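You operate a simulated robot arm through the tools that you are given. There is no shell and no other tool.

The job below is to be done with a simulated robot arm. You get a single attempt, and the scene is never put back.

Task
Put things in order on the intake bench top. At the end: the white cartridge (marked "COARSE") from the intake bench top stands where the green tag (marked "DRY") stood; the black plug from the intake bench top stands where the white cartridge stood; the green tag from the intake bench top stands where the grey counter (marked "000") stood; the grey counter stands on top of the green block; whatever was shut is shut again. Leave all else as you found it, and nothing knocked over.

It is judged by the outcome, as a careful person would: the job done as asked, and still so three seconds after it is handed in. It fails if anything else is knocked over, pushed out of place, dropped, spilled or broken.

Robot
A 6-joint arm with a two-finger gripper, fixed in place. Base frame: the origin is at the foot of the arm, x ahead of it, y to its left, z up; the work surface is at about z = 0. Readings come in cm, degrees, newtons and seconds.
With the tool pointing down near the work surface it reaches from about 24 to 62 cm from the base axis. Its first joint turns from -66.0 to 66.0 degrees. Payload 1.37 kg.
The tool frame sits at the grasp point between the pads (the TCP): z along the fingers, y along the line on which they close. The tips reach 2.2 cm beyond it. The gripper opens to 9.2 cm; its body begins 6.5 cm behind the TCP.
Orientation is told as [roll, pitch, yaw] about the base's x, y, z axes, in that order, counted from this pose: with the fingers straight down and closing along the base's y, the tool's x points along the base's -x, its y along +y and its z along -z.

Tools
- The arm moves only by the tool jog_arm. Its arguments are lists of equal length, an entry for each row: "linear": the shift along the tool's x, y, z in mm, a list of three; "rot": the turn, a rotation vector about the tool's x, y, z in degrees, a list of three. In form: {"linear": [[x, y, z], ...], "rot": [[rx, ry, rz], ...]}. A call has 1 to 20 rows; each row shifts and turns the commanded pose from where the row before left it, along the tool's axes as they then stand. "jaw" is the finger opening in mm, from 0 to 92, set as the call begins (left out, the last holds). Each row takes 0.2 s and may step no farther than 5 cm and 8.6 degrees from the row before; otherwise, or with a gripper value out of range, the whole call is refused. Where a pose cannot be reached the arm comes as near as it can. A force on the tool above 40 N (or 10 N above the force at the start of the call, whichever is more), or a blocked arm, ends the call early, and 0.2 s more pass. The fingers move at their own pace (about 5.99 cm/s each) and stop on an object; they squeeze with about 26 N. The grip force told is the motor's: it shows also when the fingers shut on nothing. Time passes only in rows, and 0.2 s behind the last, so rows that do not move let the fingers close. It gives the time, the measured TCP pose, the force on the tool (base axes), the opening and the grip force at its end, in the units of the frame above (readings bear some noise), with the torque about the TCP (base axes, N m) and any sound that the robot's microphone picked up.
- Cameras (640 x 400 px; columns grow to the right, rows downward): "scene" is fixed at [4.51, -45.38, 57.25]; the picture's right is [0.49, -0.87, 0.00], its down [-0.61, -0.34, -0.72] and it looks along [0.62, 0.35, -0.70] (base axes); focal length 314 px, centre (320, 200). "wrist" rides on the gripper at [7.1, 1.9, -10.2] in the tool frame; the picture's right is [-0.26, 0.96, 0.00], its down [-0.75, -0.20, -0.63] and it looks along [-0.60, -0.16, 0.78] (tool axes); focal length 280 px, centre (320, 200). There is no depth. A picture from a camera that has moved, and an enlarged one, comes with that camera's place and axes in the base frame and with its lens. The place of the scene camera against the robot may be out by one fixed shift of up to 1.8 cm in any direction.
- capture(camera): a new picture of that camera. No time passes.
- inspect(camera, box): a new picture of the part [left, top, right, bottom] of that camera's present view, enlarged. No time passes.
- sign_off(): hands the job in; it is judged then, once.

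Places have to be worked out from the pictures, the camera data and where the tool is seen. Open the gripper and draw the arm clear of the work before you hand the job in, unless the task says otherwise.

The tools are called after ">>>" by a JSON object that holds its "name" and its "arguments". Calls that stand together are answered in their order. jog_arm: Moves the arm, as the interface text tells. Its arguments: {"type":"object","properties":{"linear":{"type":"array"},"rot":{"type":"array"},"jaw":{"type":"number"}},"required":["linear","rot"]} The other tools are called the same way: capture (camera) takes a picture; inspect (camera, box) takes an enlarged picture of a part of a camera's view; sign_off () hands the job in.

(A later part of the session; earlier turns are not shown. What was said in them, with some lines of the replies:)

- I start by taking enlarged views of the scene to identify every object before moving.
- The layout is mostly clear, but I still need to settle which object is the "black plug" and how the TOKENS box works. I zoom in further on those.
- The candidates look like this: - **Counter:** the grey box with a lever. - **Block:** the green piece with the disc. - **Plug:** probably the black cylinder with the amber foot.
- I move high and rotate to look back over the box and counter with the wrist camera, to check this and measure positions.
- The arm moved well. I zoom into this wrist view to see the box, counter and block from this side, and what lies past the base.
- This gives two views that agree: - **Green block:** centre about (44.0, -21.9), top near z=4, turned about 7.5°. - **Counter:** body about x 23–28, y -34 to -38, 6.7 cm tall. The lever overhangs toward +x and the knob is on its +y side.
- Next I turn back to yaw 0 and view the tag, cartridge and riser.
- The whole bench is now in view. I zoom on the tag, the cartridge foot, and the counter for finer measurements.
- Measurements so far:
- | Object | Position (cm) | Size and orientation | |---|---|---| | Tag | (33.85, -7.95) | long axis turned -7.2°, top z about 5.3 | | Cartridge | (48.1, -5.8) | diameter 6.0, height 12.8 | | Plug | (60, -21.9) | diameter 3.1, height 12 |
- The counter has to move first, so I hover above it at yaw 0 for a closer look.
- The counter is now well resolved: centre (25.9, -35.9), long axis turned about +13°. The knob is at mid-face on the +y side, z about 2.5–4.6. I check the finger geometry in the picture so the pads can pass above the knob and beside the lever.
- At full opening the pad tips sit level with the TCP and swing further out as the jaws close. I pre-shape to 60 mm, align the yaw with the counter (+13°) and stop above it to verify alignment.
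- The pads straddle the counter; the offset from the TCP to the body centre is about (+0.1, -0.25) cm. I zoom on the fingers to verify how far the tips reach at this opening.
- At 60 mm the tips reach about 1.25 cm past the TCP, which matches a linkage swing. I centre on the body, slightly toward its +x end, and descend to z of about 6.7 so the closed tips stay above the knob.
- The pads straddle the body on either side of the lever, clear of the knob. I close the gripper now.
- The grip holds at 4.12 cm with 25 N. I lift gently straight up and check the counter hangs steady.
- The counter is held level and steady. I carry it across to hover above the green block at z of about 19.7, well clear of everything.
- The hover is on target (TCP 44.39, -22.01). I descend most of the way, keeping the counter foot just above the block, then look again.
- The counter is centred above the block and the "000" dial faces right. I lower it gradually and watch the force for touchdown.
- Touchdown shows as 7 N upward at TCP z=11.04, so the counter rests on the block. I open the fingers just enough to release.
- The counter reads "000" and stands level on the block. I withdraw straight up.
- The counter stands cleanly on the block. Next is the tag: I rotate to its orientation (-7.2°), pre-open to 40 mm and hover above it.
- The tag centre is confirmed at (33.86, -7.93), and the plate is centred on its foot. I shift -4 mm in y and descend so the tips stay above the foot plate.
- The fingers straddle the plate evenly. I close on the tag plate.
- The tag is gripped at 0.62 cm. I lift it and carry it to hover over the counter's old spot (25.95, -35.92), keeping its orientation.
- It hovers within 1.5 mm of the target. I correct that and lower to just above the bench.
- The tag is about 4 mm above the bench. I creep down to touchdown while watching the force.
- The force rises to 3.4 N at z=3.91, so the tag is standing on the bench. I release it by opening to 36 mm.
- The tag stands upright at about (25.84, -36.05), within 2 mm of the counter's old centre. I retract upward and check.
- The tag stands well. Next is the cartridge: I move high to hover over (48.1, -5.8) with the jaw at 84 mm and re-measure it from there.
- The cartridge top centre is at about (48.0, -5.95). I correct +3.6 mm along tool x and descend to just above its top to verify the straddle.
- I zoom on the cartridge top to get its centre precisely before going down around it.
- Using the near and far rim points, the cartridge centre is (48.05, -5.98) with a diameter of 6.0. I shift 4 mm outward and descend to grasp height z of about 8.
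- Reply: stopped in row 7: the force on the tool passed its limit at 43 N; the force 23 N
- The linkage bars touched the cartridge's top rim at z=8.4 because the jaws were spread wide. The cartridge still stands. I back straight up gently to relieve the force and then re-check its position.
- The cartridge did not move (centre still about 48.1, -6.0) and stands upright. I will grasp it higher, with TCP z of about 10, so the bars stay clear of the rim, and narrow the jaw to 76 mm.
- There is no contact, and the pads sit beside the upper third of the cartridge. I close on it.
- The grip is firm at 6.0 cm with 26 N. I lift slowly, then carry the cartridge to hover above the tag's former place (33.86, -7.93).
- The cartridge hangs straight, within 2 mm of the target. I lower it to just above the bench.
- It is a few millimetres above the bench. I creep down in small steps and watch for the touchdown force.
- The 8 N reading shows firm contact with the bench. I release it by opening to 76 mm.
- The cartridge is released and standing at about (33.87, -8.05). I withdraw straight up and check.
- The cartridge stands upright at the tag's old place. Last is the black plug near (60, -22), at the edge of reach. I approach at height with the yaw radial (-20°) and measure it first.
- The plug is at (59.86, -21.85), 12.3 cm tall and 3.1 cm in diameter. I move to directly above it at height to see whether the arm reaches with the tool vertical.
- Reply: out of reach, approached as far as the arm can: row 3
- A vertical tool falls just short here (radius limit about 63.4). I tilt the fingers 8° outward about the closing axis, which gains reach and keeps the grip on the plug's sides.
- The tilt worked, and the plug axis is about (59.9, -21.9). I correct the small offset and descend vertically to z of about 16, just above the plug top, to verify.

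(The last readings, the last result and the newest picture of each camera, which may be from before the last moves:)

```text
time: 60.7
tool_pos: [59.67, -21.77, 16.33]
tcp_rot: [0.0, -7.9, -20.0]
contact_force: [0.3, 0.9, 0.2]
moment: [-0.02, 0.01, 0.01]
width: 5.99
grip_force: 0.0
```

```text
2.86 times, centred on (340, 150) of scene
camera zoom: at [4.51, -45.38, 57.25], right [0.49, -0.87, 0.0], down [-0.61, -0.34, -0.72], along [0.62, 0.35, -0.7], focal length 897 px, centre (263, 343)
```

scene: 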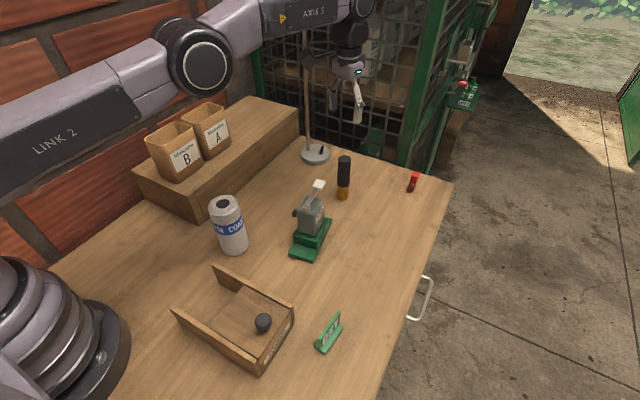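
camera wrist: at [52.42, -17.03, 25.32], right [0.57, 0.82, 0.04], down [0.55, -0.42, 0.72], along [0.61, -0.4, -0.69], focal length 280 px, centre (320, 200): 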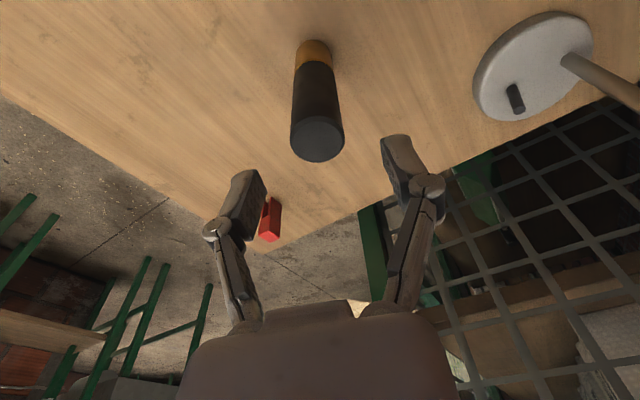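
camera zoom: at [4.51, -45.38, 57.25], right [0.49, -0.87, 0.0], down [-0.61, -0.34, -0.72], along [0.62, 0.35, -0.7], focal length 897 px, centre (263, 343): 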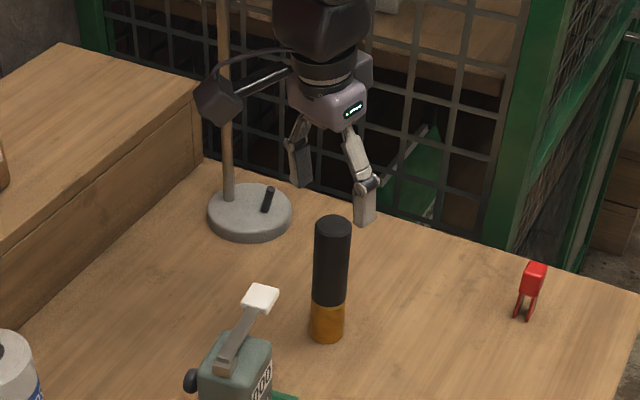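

The plug axis is refined to (59.98, -21.94). I make a small correction and lower to grasp height z of about 9.3.

>>> {"name": "jog_arm", "arguments": {"linear": [[-3.2, -1.2, 0.5], [2.8, 0, 19.8], [2.8, 0, 19.8], [2.5, 0, 17.8], [1.7, 0, 11.4], [0, 0, 0], [0, 0, 0]], "rot": [[0, 0, 0], [0, 0, 0], [0, 0, 0], [0, 0, 0], [0, 0, 0], [0, 0, 0], [0, 0, 0]]}}

>>> {"name": "capture", "arguments": {"camera": "wrist"}}

>>> {"name": "inspect", "arguments": {"camera": "scene", "box": [280, 110, 400, 220]}}

```text
time: 62.3
tool_pos: [60.01, -21.94, 9.24]
tcp_rot: [0.0, -7.9, -20.1]
contact_force: [0.0, 0.2, 0.4]
moment: [0.0, 0.01, -0.01]
width: 5.97
grip_force: 0.1
```

```text
taken
camera wrist: at [52.77, -17.25, 18.08], right [0.57, 0.82, 0.04], down [0.55, -0.42, 0.72], along [0.61, -0.4, -0.69], focal length 280 px, centre (320, 200)
```

wrist: 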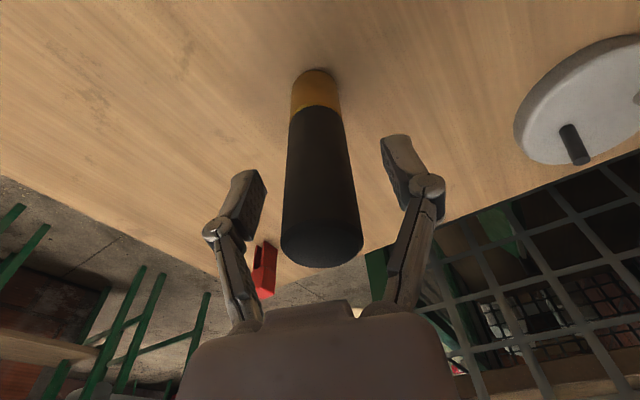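

```text
3.64 times, centred on (340, 165) of scene
camera zoom: at [4.51, -45.38, 57.25], right [0.49, -0.87, 0.0], down [-0.61, -0.34, -0.72], along [0.62, 0.35, -0.7], focal length 1141 px, centre (247, 327)
```

zoom: 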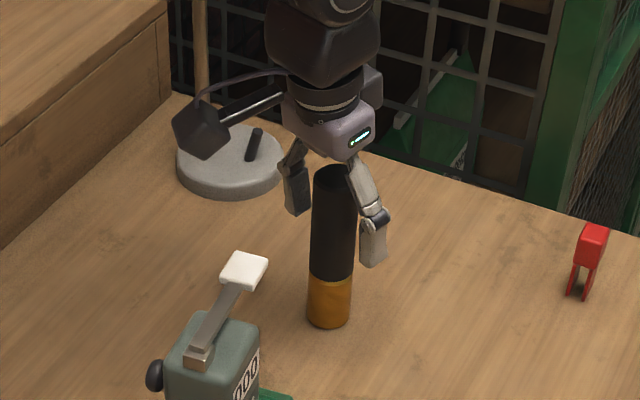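

The plug is centred between the pads with no contact. I close on it.

>>> {"name": "jog_arm", "arguments": {"linear": [[0, 0, 0], [0, 0, 0], [0, 0, 0], [0, 0, 0]], "rot": [[0, 0, 0], [0, 0, 0], [0, 0, 0], [0, 0, 0]], "jaw": 10}}

>>> {"name": "capture", "arguments": {"camera": "wrist"}}

```text
time: 63.3
tool_pos: [59.98, -21.97, 9.19]
tcp_rot: [0.0, -7.8, -20.2]
contact_force: [-0.5, 0.6, 1.8]
moment: [0.05, 0.06, -0.02]
width: 2.99
grip_force: 25.7
```

```text
taken
camera wrist: at [52.77, -17.25, 18.11], right [0.57, 0.82, 0.04], down [0.55, -0.42, 0.72], along [0.61, -0.4, -0.69], focal length 280 px, centre (320, 200)
```

wrist: 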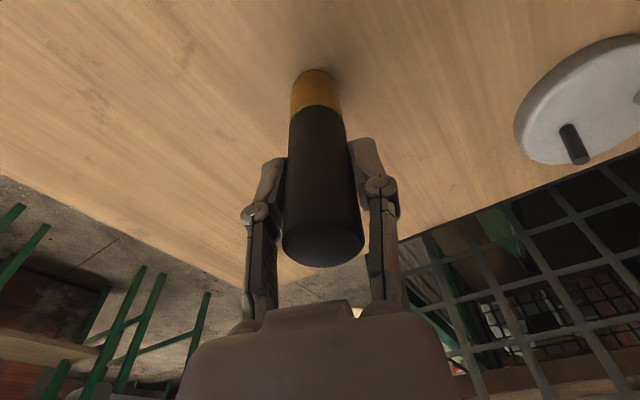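

Gripped at 2.99 cm with 26 N. I lift vertically by 2 cm and check that the whole piece, amber foot included, comes up together.

>>> {"name": "jog_arm", "arguments": {"linear": [[-0.4, 0, -3], [-0.8, 0, -6], [-1.5, 0, -11], [0, 0, 0], [0, 0, 0]], "rot": [[0, 0, 0], [0, 0, 0], [0, 0, 0], [0, 0, 0], [0, 0, 0]]}}

>>> {"name": "inspect", "arguments": {"camera": "scene", "box": [280, 110, 400, 220]}}

>>> {"name": "capture", "arguments": {"camera": "wrist"}}

```text
time: 64.5
tool_pos: [60.02, -22.16, 11.25]
tcp_rot: [0.0, -7.9, -20.0]
contact_force: [-0.3, 0.2, -1.3]
moment: [0.0, -0.04, -0.01]
width: 2.99
grip_force: 26.1
```

```text
3.64 times, centred on (340, 165) of scene
camera zoom: at [4.52, -45.38, 57.25], right [0.49, -0.87, 0.0], down [-0.61, -0.34, -0.72], along [0.62, 0.35, -0.7], focal length 1141 px, centre (247, 327)
```

zoom: 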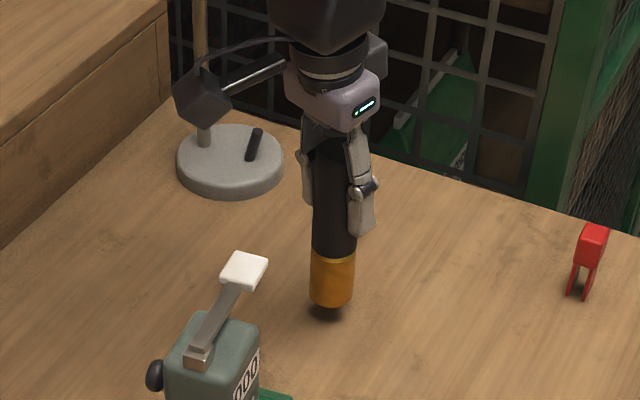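

```text
taken
camera wrist: at [52.75, -17.37, 20.26], right [0.57, 0.82, 0.04], down [0.55, -0.42, 0.72], along [0.61, -0.4, -0.69], focal length 280 px, centre (320, 200)
```

wrist: 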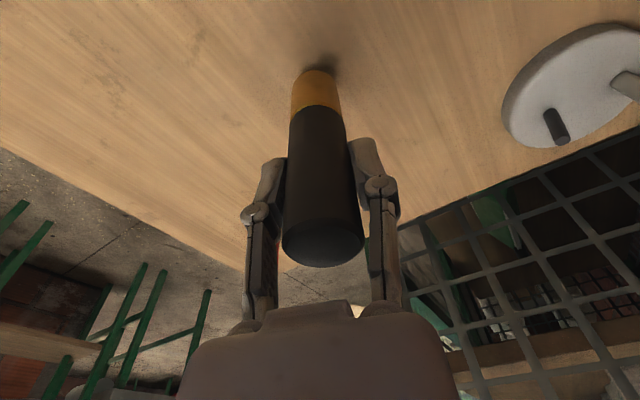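

The whole plug lifts as one piece. I raise it further and carry it to hover above the cartridge's old place (48.05, -5.98), keeping the tilt so the plug stays vertical.

>>> {"name": "jog_arm", "arguments": {"linear": [[-3.4, 0, -24.8], [-3.4, 0, -24.8], [-3.4, 0, -24.8], [-3.4, 0, -24.8], [6, 4, -0.8], [13, 8.6, -1.8], [20, 13.2, -2.8], [23, 15.2, -3.2], [24, 15.9, -3.4], [24, 15.9, -3.4], [22, 14.6, -3.1], [17, 11.3, -2.4], [11, 7.3, -1.6], [6.2, 4, -0.8], [0, 0, 0], [0, 0, 0]], "rot": [[0, 0, 0], [0, 0, 0], [0, 0, 0], [0, 0, 0], [0, 0, 0], [0, 0, 0], [0, 0, 0], [0, 0, 0], [0, 0, 0], [0, 0, 0], [0, 0, 0], [0, 0, 0], [0, 0, 0], [0, 0, 0], [0, 0, 0], [0, 0, 0]]}}

>>> {"name": "capture", "arguments": {"camera": "wrist"}}

>>> {"name": "capture", "arguments": {"camera": "scene"}}

```text
time: 67.9
tool_pos: [47.9, -5.81, 21.23]
tcp_rot: [0.0, -7.9, -20.0]
contact_force: [-0.1, -0.3, -0.6]
moment: [0.01, 0.02, -0.02]
width: 3.01
grip_force: 26.0
```

```text
taken
camera wrist: at [40.63, -1.15, 30.17], right [0.57, 0.82, 0.04], down [0.55, -0.42, 0.72], along [0.61, -0.4, -0.69], focal length 280 px, centre (320, 200)
```

wrist: 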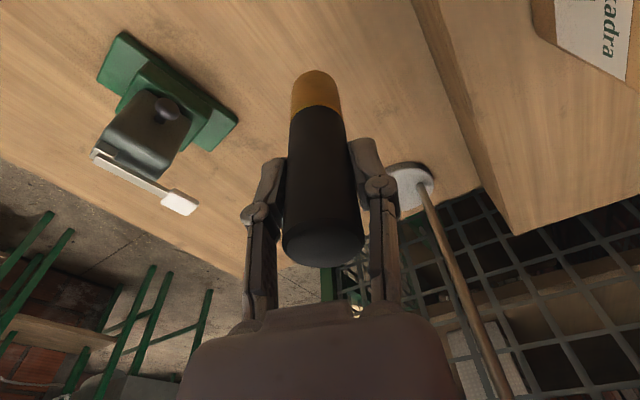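

```text
taken
```

scene: 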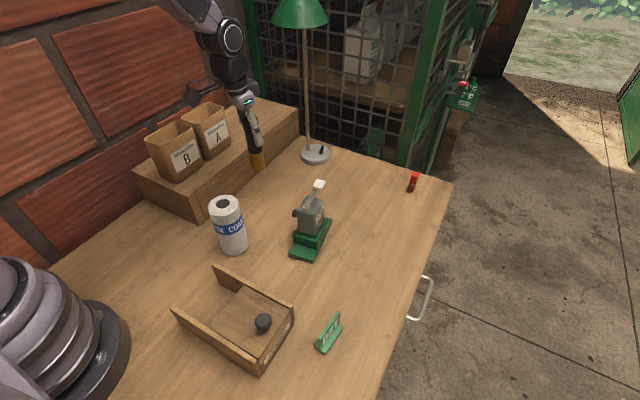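

It is within 2 mm of the spot. I correct that and lower vertically to just above the bench.

>>> {"name": "jog_arm", "arguments": {"linear": [[-1.6, -0.9, 0.2], [3.4, 0, 24.8], [4.1, 0, 29.7], [3.4, 0, 24.8], [2.3, 0, 16.8], [1.4, 0, 9.9], [0.7, 0, 5], [0, 0, 0], [0, 0, 0]], "rot": [[0, 0, 0], [0, 0, 0], [0, 0, 0], [0, 0, 0], [0, 0, 0], [0, 0, 0], [0, 0, 0], [0, 0, 0], [0, 0, 0]]}}

>>> {"name": "inspect", "arguments": {"camera": "scene", "box": [200, 100, 340, 230]}}

>>> {"name": "capture", "arguments": {"camera": "wrist"}}

```text
time: 69.9
tool_pos: [48.11, -5.98, 10.07]
tcp_rot: [0.0, -8.0, -20.0]
contact_force: [0.9, 0.1, -1.7]
moment: [0.03, -0.01, -0.01]
width: 3.01
grip_force: 26.1
```

```text
3.08 times, centred on (270, 165) of scene
camera zoom: at [4.52, -45.38, 57.25], right [0.49, -0.87, 0.0], down [-0.61, -0.34, -0.72], along [0.62, 0.35, -0.7], focal length 966 px, centre (474, 308)
```

zoom: 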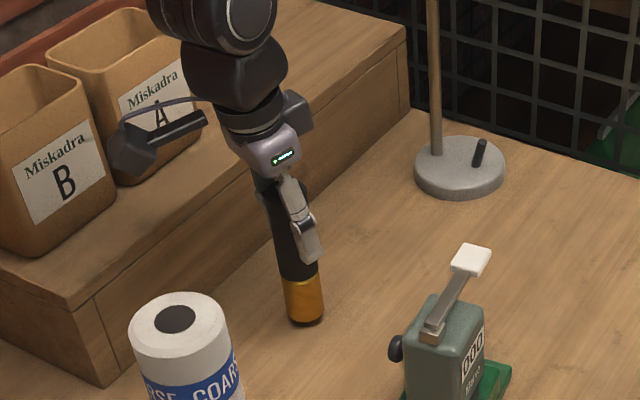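

```text
taken
camera wrist: at [40.9, -1.29, 19.09], right [0.57, 0.82, 0.04], down [0.55, -0.42, 0.72], along [0.61, -0.4, -0.69], focal length 280 px, centre (320, 200)
```

wrist: 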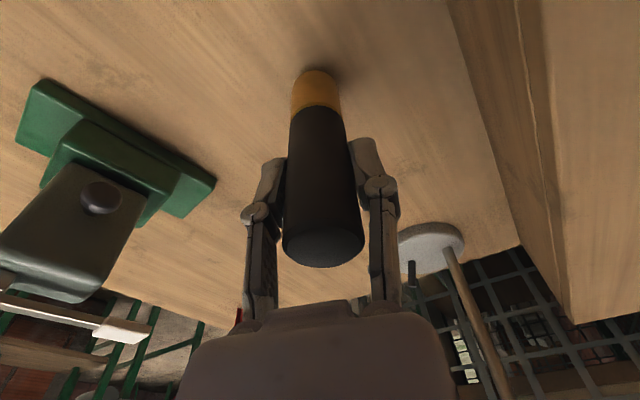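

The position is right at (48.1, -5.98). I creep down the remaining few millimetres while monitoring the force.

>>> {"name": "jog_arm", "arguments": {"linear": [[0.4, 0, 3], [0.3, 0, 2], [0.15, 0, 1], [0, 0, 0]], "rot": [[0, 0, 0], [0, 0, 0], [0, 0, 0], [0, 0, 0]]}}

```text
time: 70.9
tool_pos: [48.02, -5.97, 9.53]
tcp_rot: [0.1, -8.0, -19.9]
contact_force: [-0.7, -0.5, -0.8]
moment: [-0.01, -0.01, 0.01]
width: 2.99
grip_force: 25.5
```

>>> {"name": "jog_arm", "arguments": {"linear": [[0.15, 0, 1], [0.15, 0, 1], [0, 0, 0]], "rot": [[0, 0, 0], [0, 0, 0], [0, 0, 0]]}}

```text
time: 71.7
tool_pos: [48.01, -5.98, 9.38]
tcp_rot: [0.0, -8.0, -20.0]
contact_force: [1.3, -0.9, -0.4]
moment: [-0.02, -0.04, 0.02]
width: 3.02
grip_force: 25.9
```

>>> {"name": "jog_arm", "arguments": {"linear": [[0.1, 0, 0.7], [0.1, 0, 0.7], [0, 0, 0]], "rot": [[0, 0, 0], [0, 0, 0], [0, 0, 0]]}}

>>> {"name": "inspect", "arguments": {"camera": "scene", "box": [220, 120, 310, 220]}}

```text
time: 72.5
tool_pos: [48.15, -6.04, 9.12]
tcp_rot: [0.1, -8.0, -19.9]
contact_force: [-1.0, 0.6, -0.5]
moment: [-0.04, 0.0, 0.02]
width: 2.99
grip_force: 26.3
```

```text
4.00 times, centred on (265, 170) of scene
camera zoom: at [4.51, -45.38, 57.25], right [0.49, -0.87, 0.0], down [-0.61, -0.34, -0.72], along [0.62, 0.35, -0.7], focal length 1255 px, centre (540, 320)
```

zoom: 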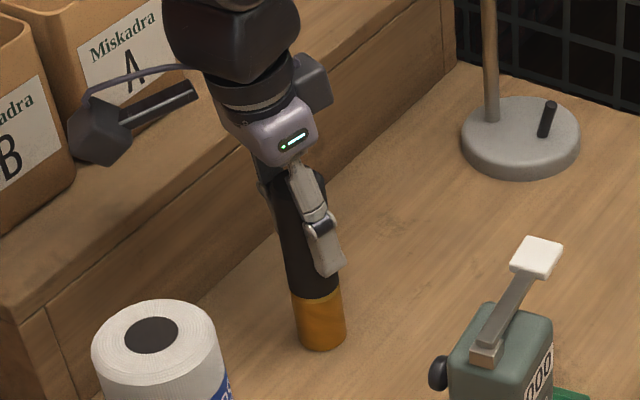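

There is no contact force yet, so I continue in half-millimetre steps.

>>> {"name": "jog_arm", "arguments": {"linear": [[0.07, 0, 0.5], [0, 0, 0]], "rot": [[0, 0, 0], [0, 0, 0]]}}

```text
time: 73.1
tool_pos: [48.09, -6.08, 9.08]
tcp_rot: [0.0, -7.9, -20.1]
contact_force: [-3.3, -0.2, 10.1]
moment: [0.03, 0.24, 0.02]
width: 3.0
grip_force: 25.7
```

Contact at 10 N: the plug foot is on the bench. I ease off 0.3 mm and open the fingers to release it.

>>> {"name": "jog_arm", "arguments": {"linear": [[-0.04, 0, -0.3], [0, 0, 0]], "rot": [[0, 0, 0], [0, 0, 0]]}}

>>> {"name": "jog_arm", "arguments": {"linear": [[0, 0, 0], [0, 0, 0], [0, 0, 0]], "rot": [[0, 0, 0], [0, 0, 0], [0, 0, 0]], "jaw": 60}}

>>> {"name": "capture", "arguments": {"camera": "wrist"}}

>>> {"name": "inspect", "arguments": {"camera": "scene", "box": [200, 100, 340, 230]}}

```text
time: 73.7
tool_pos: [48.09, -6.01, 9.12]
tcp_rot: [0.0, -8.0, -20.0]
contact_force: [-7.1, 2.6, 17.9]
moment: [0.17, 0.43, 0.0]
width: 2.99
grip_force: 25.9
```

```text
time: 74.5
tool_pos: [48.09, -6.11, 9.05]
tcp_rot: [0.0, -8.0, -20.0]
contact_force: [0.9, -0.4, -0.2]
moment: [-0.01, 0.02, 0.02]
width: 6.01
grip_force: 0.1
```

```text
taken
camera wrist: at [40.87, -1.39, 18.03], right [0.57, 0.82, 0.04], down [0.55, -0.42, 0.72], along [0.61, -0.4, -0.69], focal length 280 px, centre (320, 200)
```

wrist: 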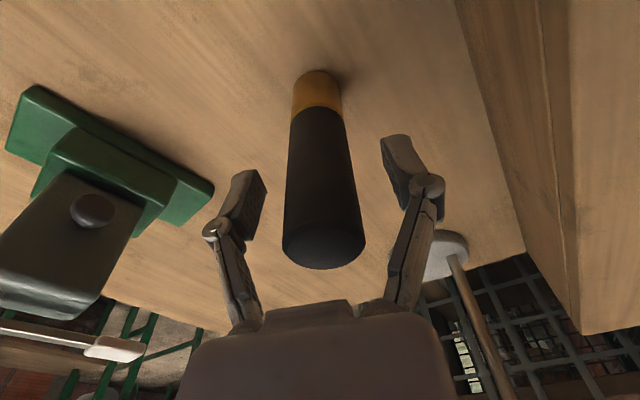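

```text
3.08 times, centred on (270, 165) of scene
camera zoom: at [4.51, -45.38, 57.25], right [0.49, -0.87, 0.0], down [-0.61, -0.34, -0.72], along [0.62, 0.35, -0.7], focal length 966 px, centre (474, 308)
```

zoom: 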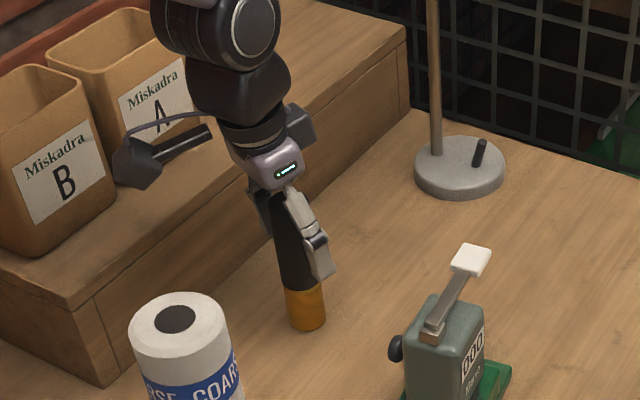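

The plug stands on its own at about (48.1, -6.05). I withdraw vertically, the same way I came in.

>>> {"name": "jog_arm", "arguments": {"linear": [[-1.1, 0, -8], [-2.1, 0, -15], [-3.5, 0, -25], [-4.8, 0, -35], [-5.5, 0, -40], [-5.5, 0, -40], [-5.5, 0, -40], [0, 0, 0]], "rot": [[0, 0, 0], [0, 0, 0], [0, 0, 0], [0, 0, 0], [0, 0, 0], [0, 0, 0], [0, 0, 0], [0, 0, 0]]}}

>>> {"name": "capture", "arguments": {"camera": "wrist"}}

>>> {"name": "capture", "arguments": {"camera": "scene"}}

```text
time: 76.3
tool_pos: [47.93, -6.05, 29.79]
tcp_rot: [-0.1, -7.9, -20.0]
contact_force: [-0.2, -0.4, -0.9]
moment: [-0.01, 0.0, -0.01]
width: 5.99
grip_force: 0.1
```

```text
taken
camera wrist: at [40.72, -1.48, 38.76], right [0.57, 0.82, 0.04], down [0.55, -0.42, 0.72], along [0.61, -0.4, -0.69], focal length 280 px, centre (320, 200)
```

wrist: 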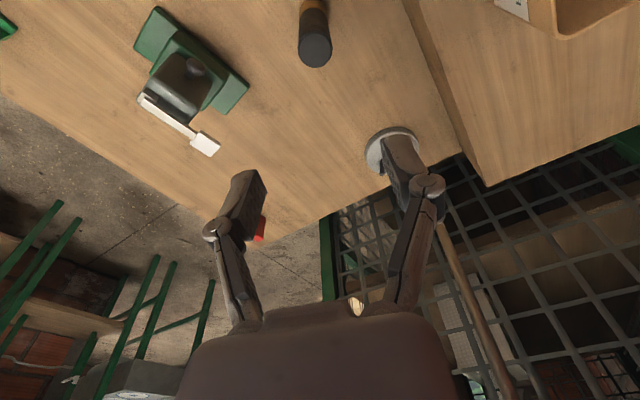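

```text
taken
```

scene: 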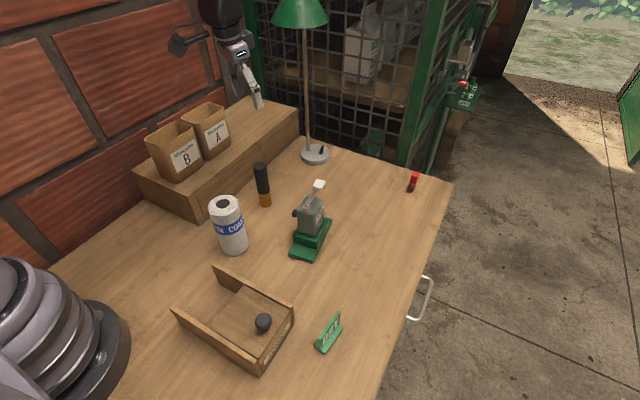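

All four pieces look right. I untilt, open the gripper and return to the clear starting pose for a final check.

>>> {"name": "jog_arm", "arguments": {"linear": [[0, 0, 0], [0, 0, 0], [0, 0, 0], [0, 0, 0], [0, 0, 0], [22.4, -34, -5.5], [22.4, -34, -5.5], [22.4, -34, -5.5], [22.4, -34, -5.5], [0, 0, 0], [0, 0, 0]], "rot": [[0, 4, 0], [0, 4, 0], [0, 0, -6.7], [0, 0, -6.7], [0, 0, -6.6], [0, 0, 0], [0, 0, 0], [0, 0, 0], [0, 0, 0], [0, 0, 0], [0, 0, 0]], "jaw": 92}}

>>> {"name": "capture", "arguments": {"camera": "scene"}}

>>> {"name": "capture", "arguments": {"camera": "wrist"}}

>>> {"name": "inspect", "arguments": {"camera": "scene", "box": [160, 120, 480, 320]}}

>>> {"name": "inspect", "arguments": {"camera": "scene", "box": [160, 240, 416, 400]}}

```text
time: 78.7
tool_pos: [39.04, -19.74, 31.71]
tcp_rot: [0.0, 0.2, 0.0]
contact_force: [-0.1, 0.6, -0.5]
moment: [-0.03, 0.01, -0.01]
width: 9.22
grip_force: 0.1
```

```text
taken
```

scene: 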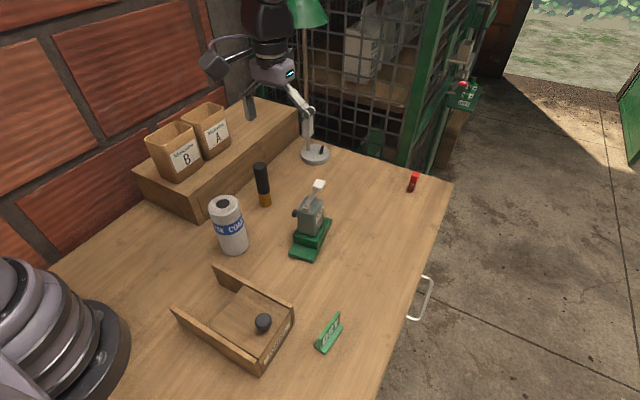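

```text
taken
camera wrist: at [31.96, -17.8, 41.73], right [0.26, 0.96, 0.0], down [0.75, -0.2, 0.62], along [0.6, -0.16, -0.78], focal length 280 px, centre (320, 200)
```

wrist: 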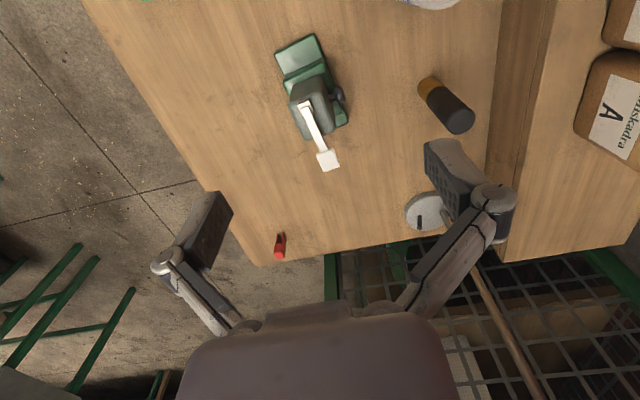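

```text
2.00 times, centred on (320, 220) of scene
camera zoom: at [4.51, -45.38, 57.25], right [0.49, -0.87, 0.0], down [-0.61, -0.34, -0.72], along [0.62, 0.35, -0.7], focal length 628 px, centre (320, 160)
```

zoom: 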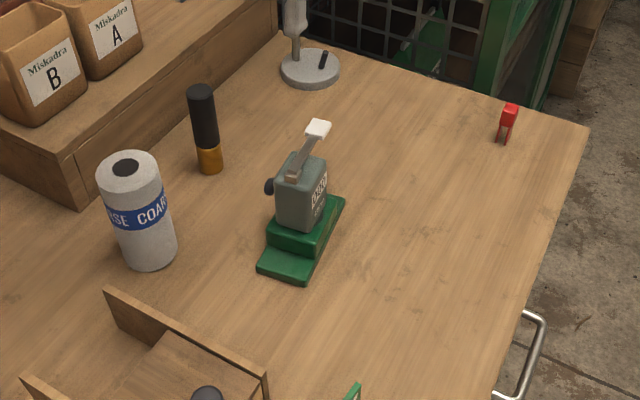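

```text
2.50 times, centred on (288, 320) of scene
camera zoom: at [4.51, -45.38, 57.25], right [0.49, -0.87, 0.0], down [-0.61, -0.34, -0.72], along [0.62, 0.35, -0.7], focal length 784 px, centre (400, -100)
```

zoom: 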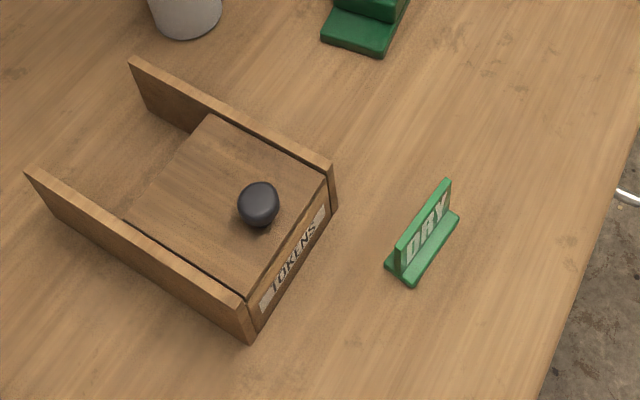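

The final views show:
- The counter is level on the green block.
- The tag is at the counter's old spot.
- The cartridge is at the tag's old spot.
- The plug is at the cartridge's old spot.
- The TOKENS box was never opened, and the block, clip, lamp and bins sit where they were.

The gripper is open and clear, so I hand in the job.

>>> {"name": "sign_off", "arguments": {}}

```text
The job is handed in.
```

The bench top is rearranged as asked, and I've handed the job in. All four pieces were upright in the final pictures.

| Piece | Now stands | Position (x, y, cm) | Off the old spot by |
|---|---|---|---|
| Grey counter ("000") | on top of the green block | about (44, -22) | centred on the block |
| Green tag ("DRY") | where the counter stood | about (25.8, -36.1) | about 2 mm |
| White cartridge ("COARSE") | where the tag stood | about (33.9, -8.1) | about 1.5 mm |
| Black plug | where the cartridge stood | about (48.1, -6.05) | about 1 mm |

- **Which object is the plug:** I took it to be the black cylinder with the amber foot. The only other black candidate was the knob on the TOKENS box, which looked like the lid's handle.
- **Contact with the cartridge:** On my first try at gripping it, the gripper pressed on its top rim with about 43 N and the arm stopped. The cartridge didn't move or tip, and I then gripped it higher up.
- **Everything else:** I never opened the TOKENS box, so it is still shut. The green block, red clip, lamp and bins are where they were.
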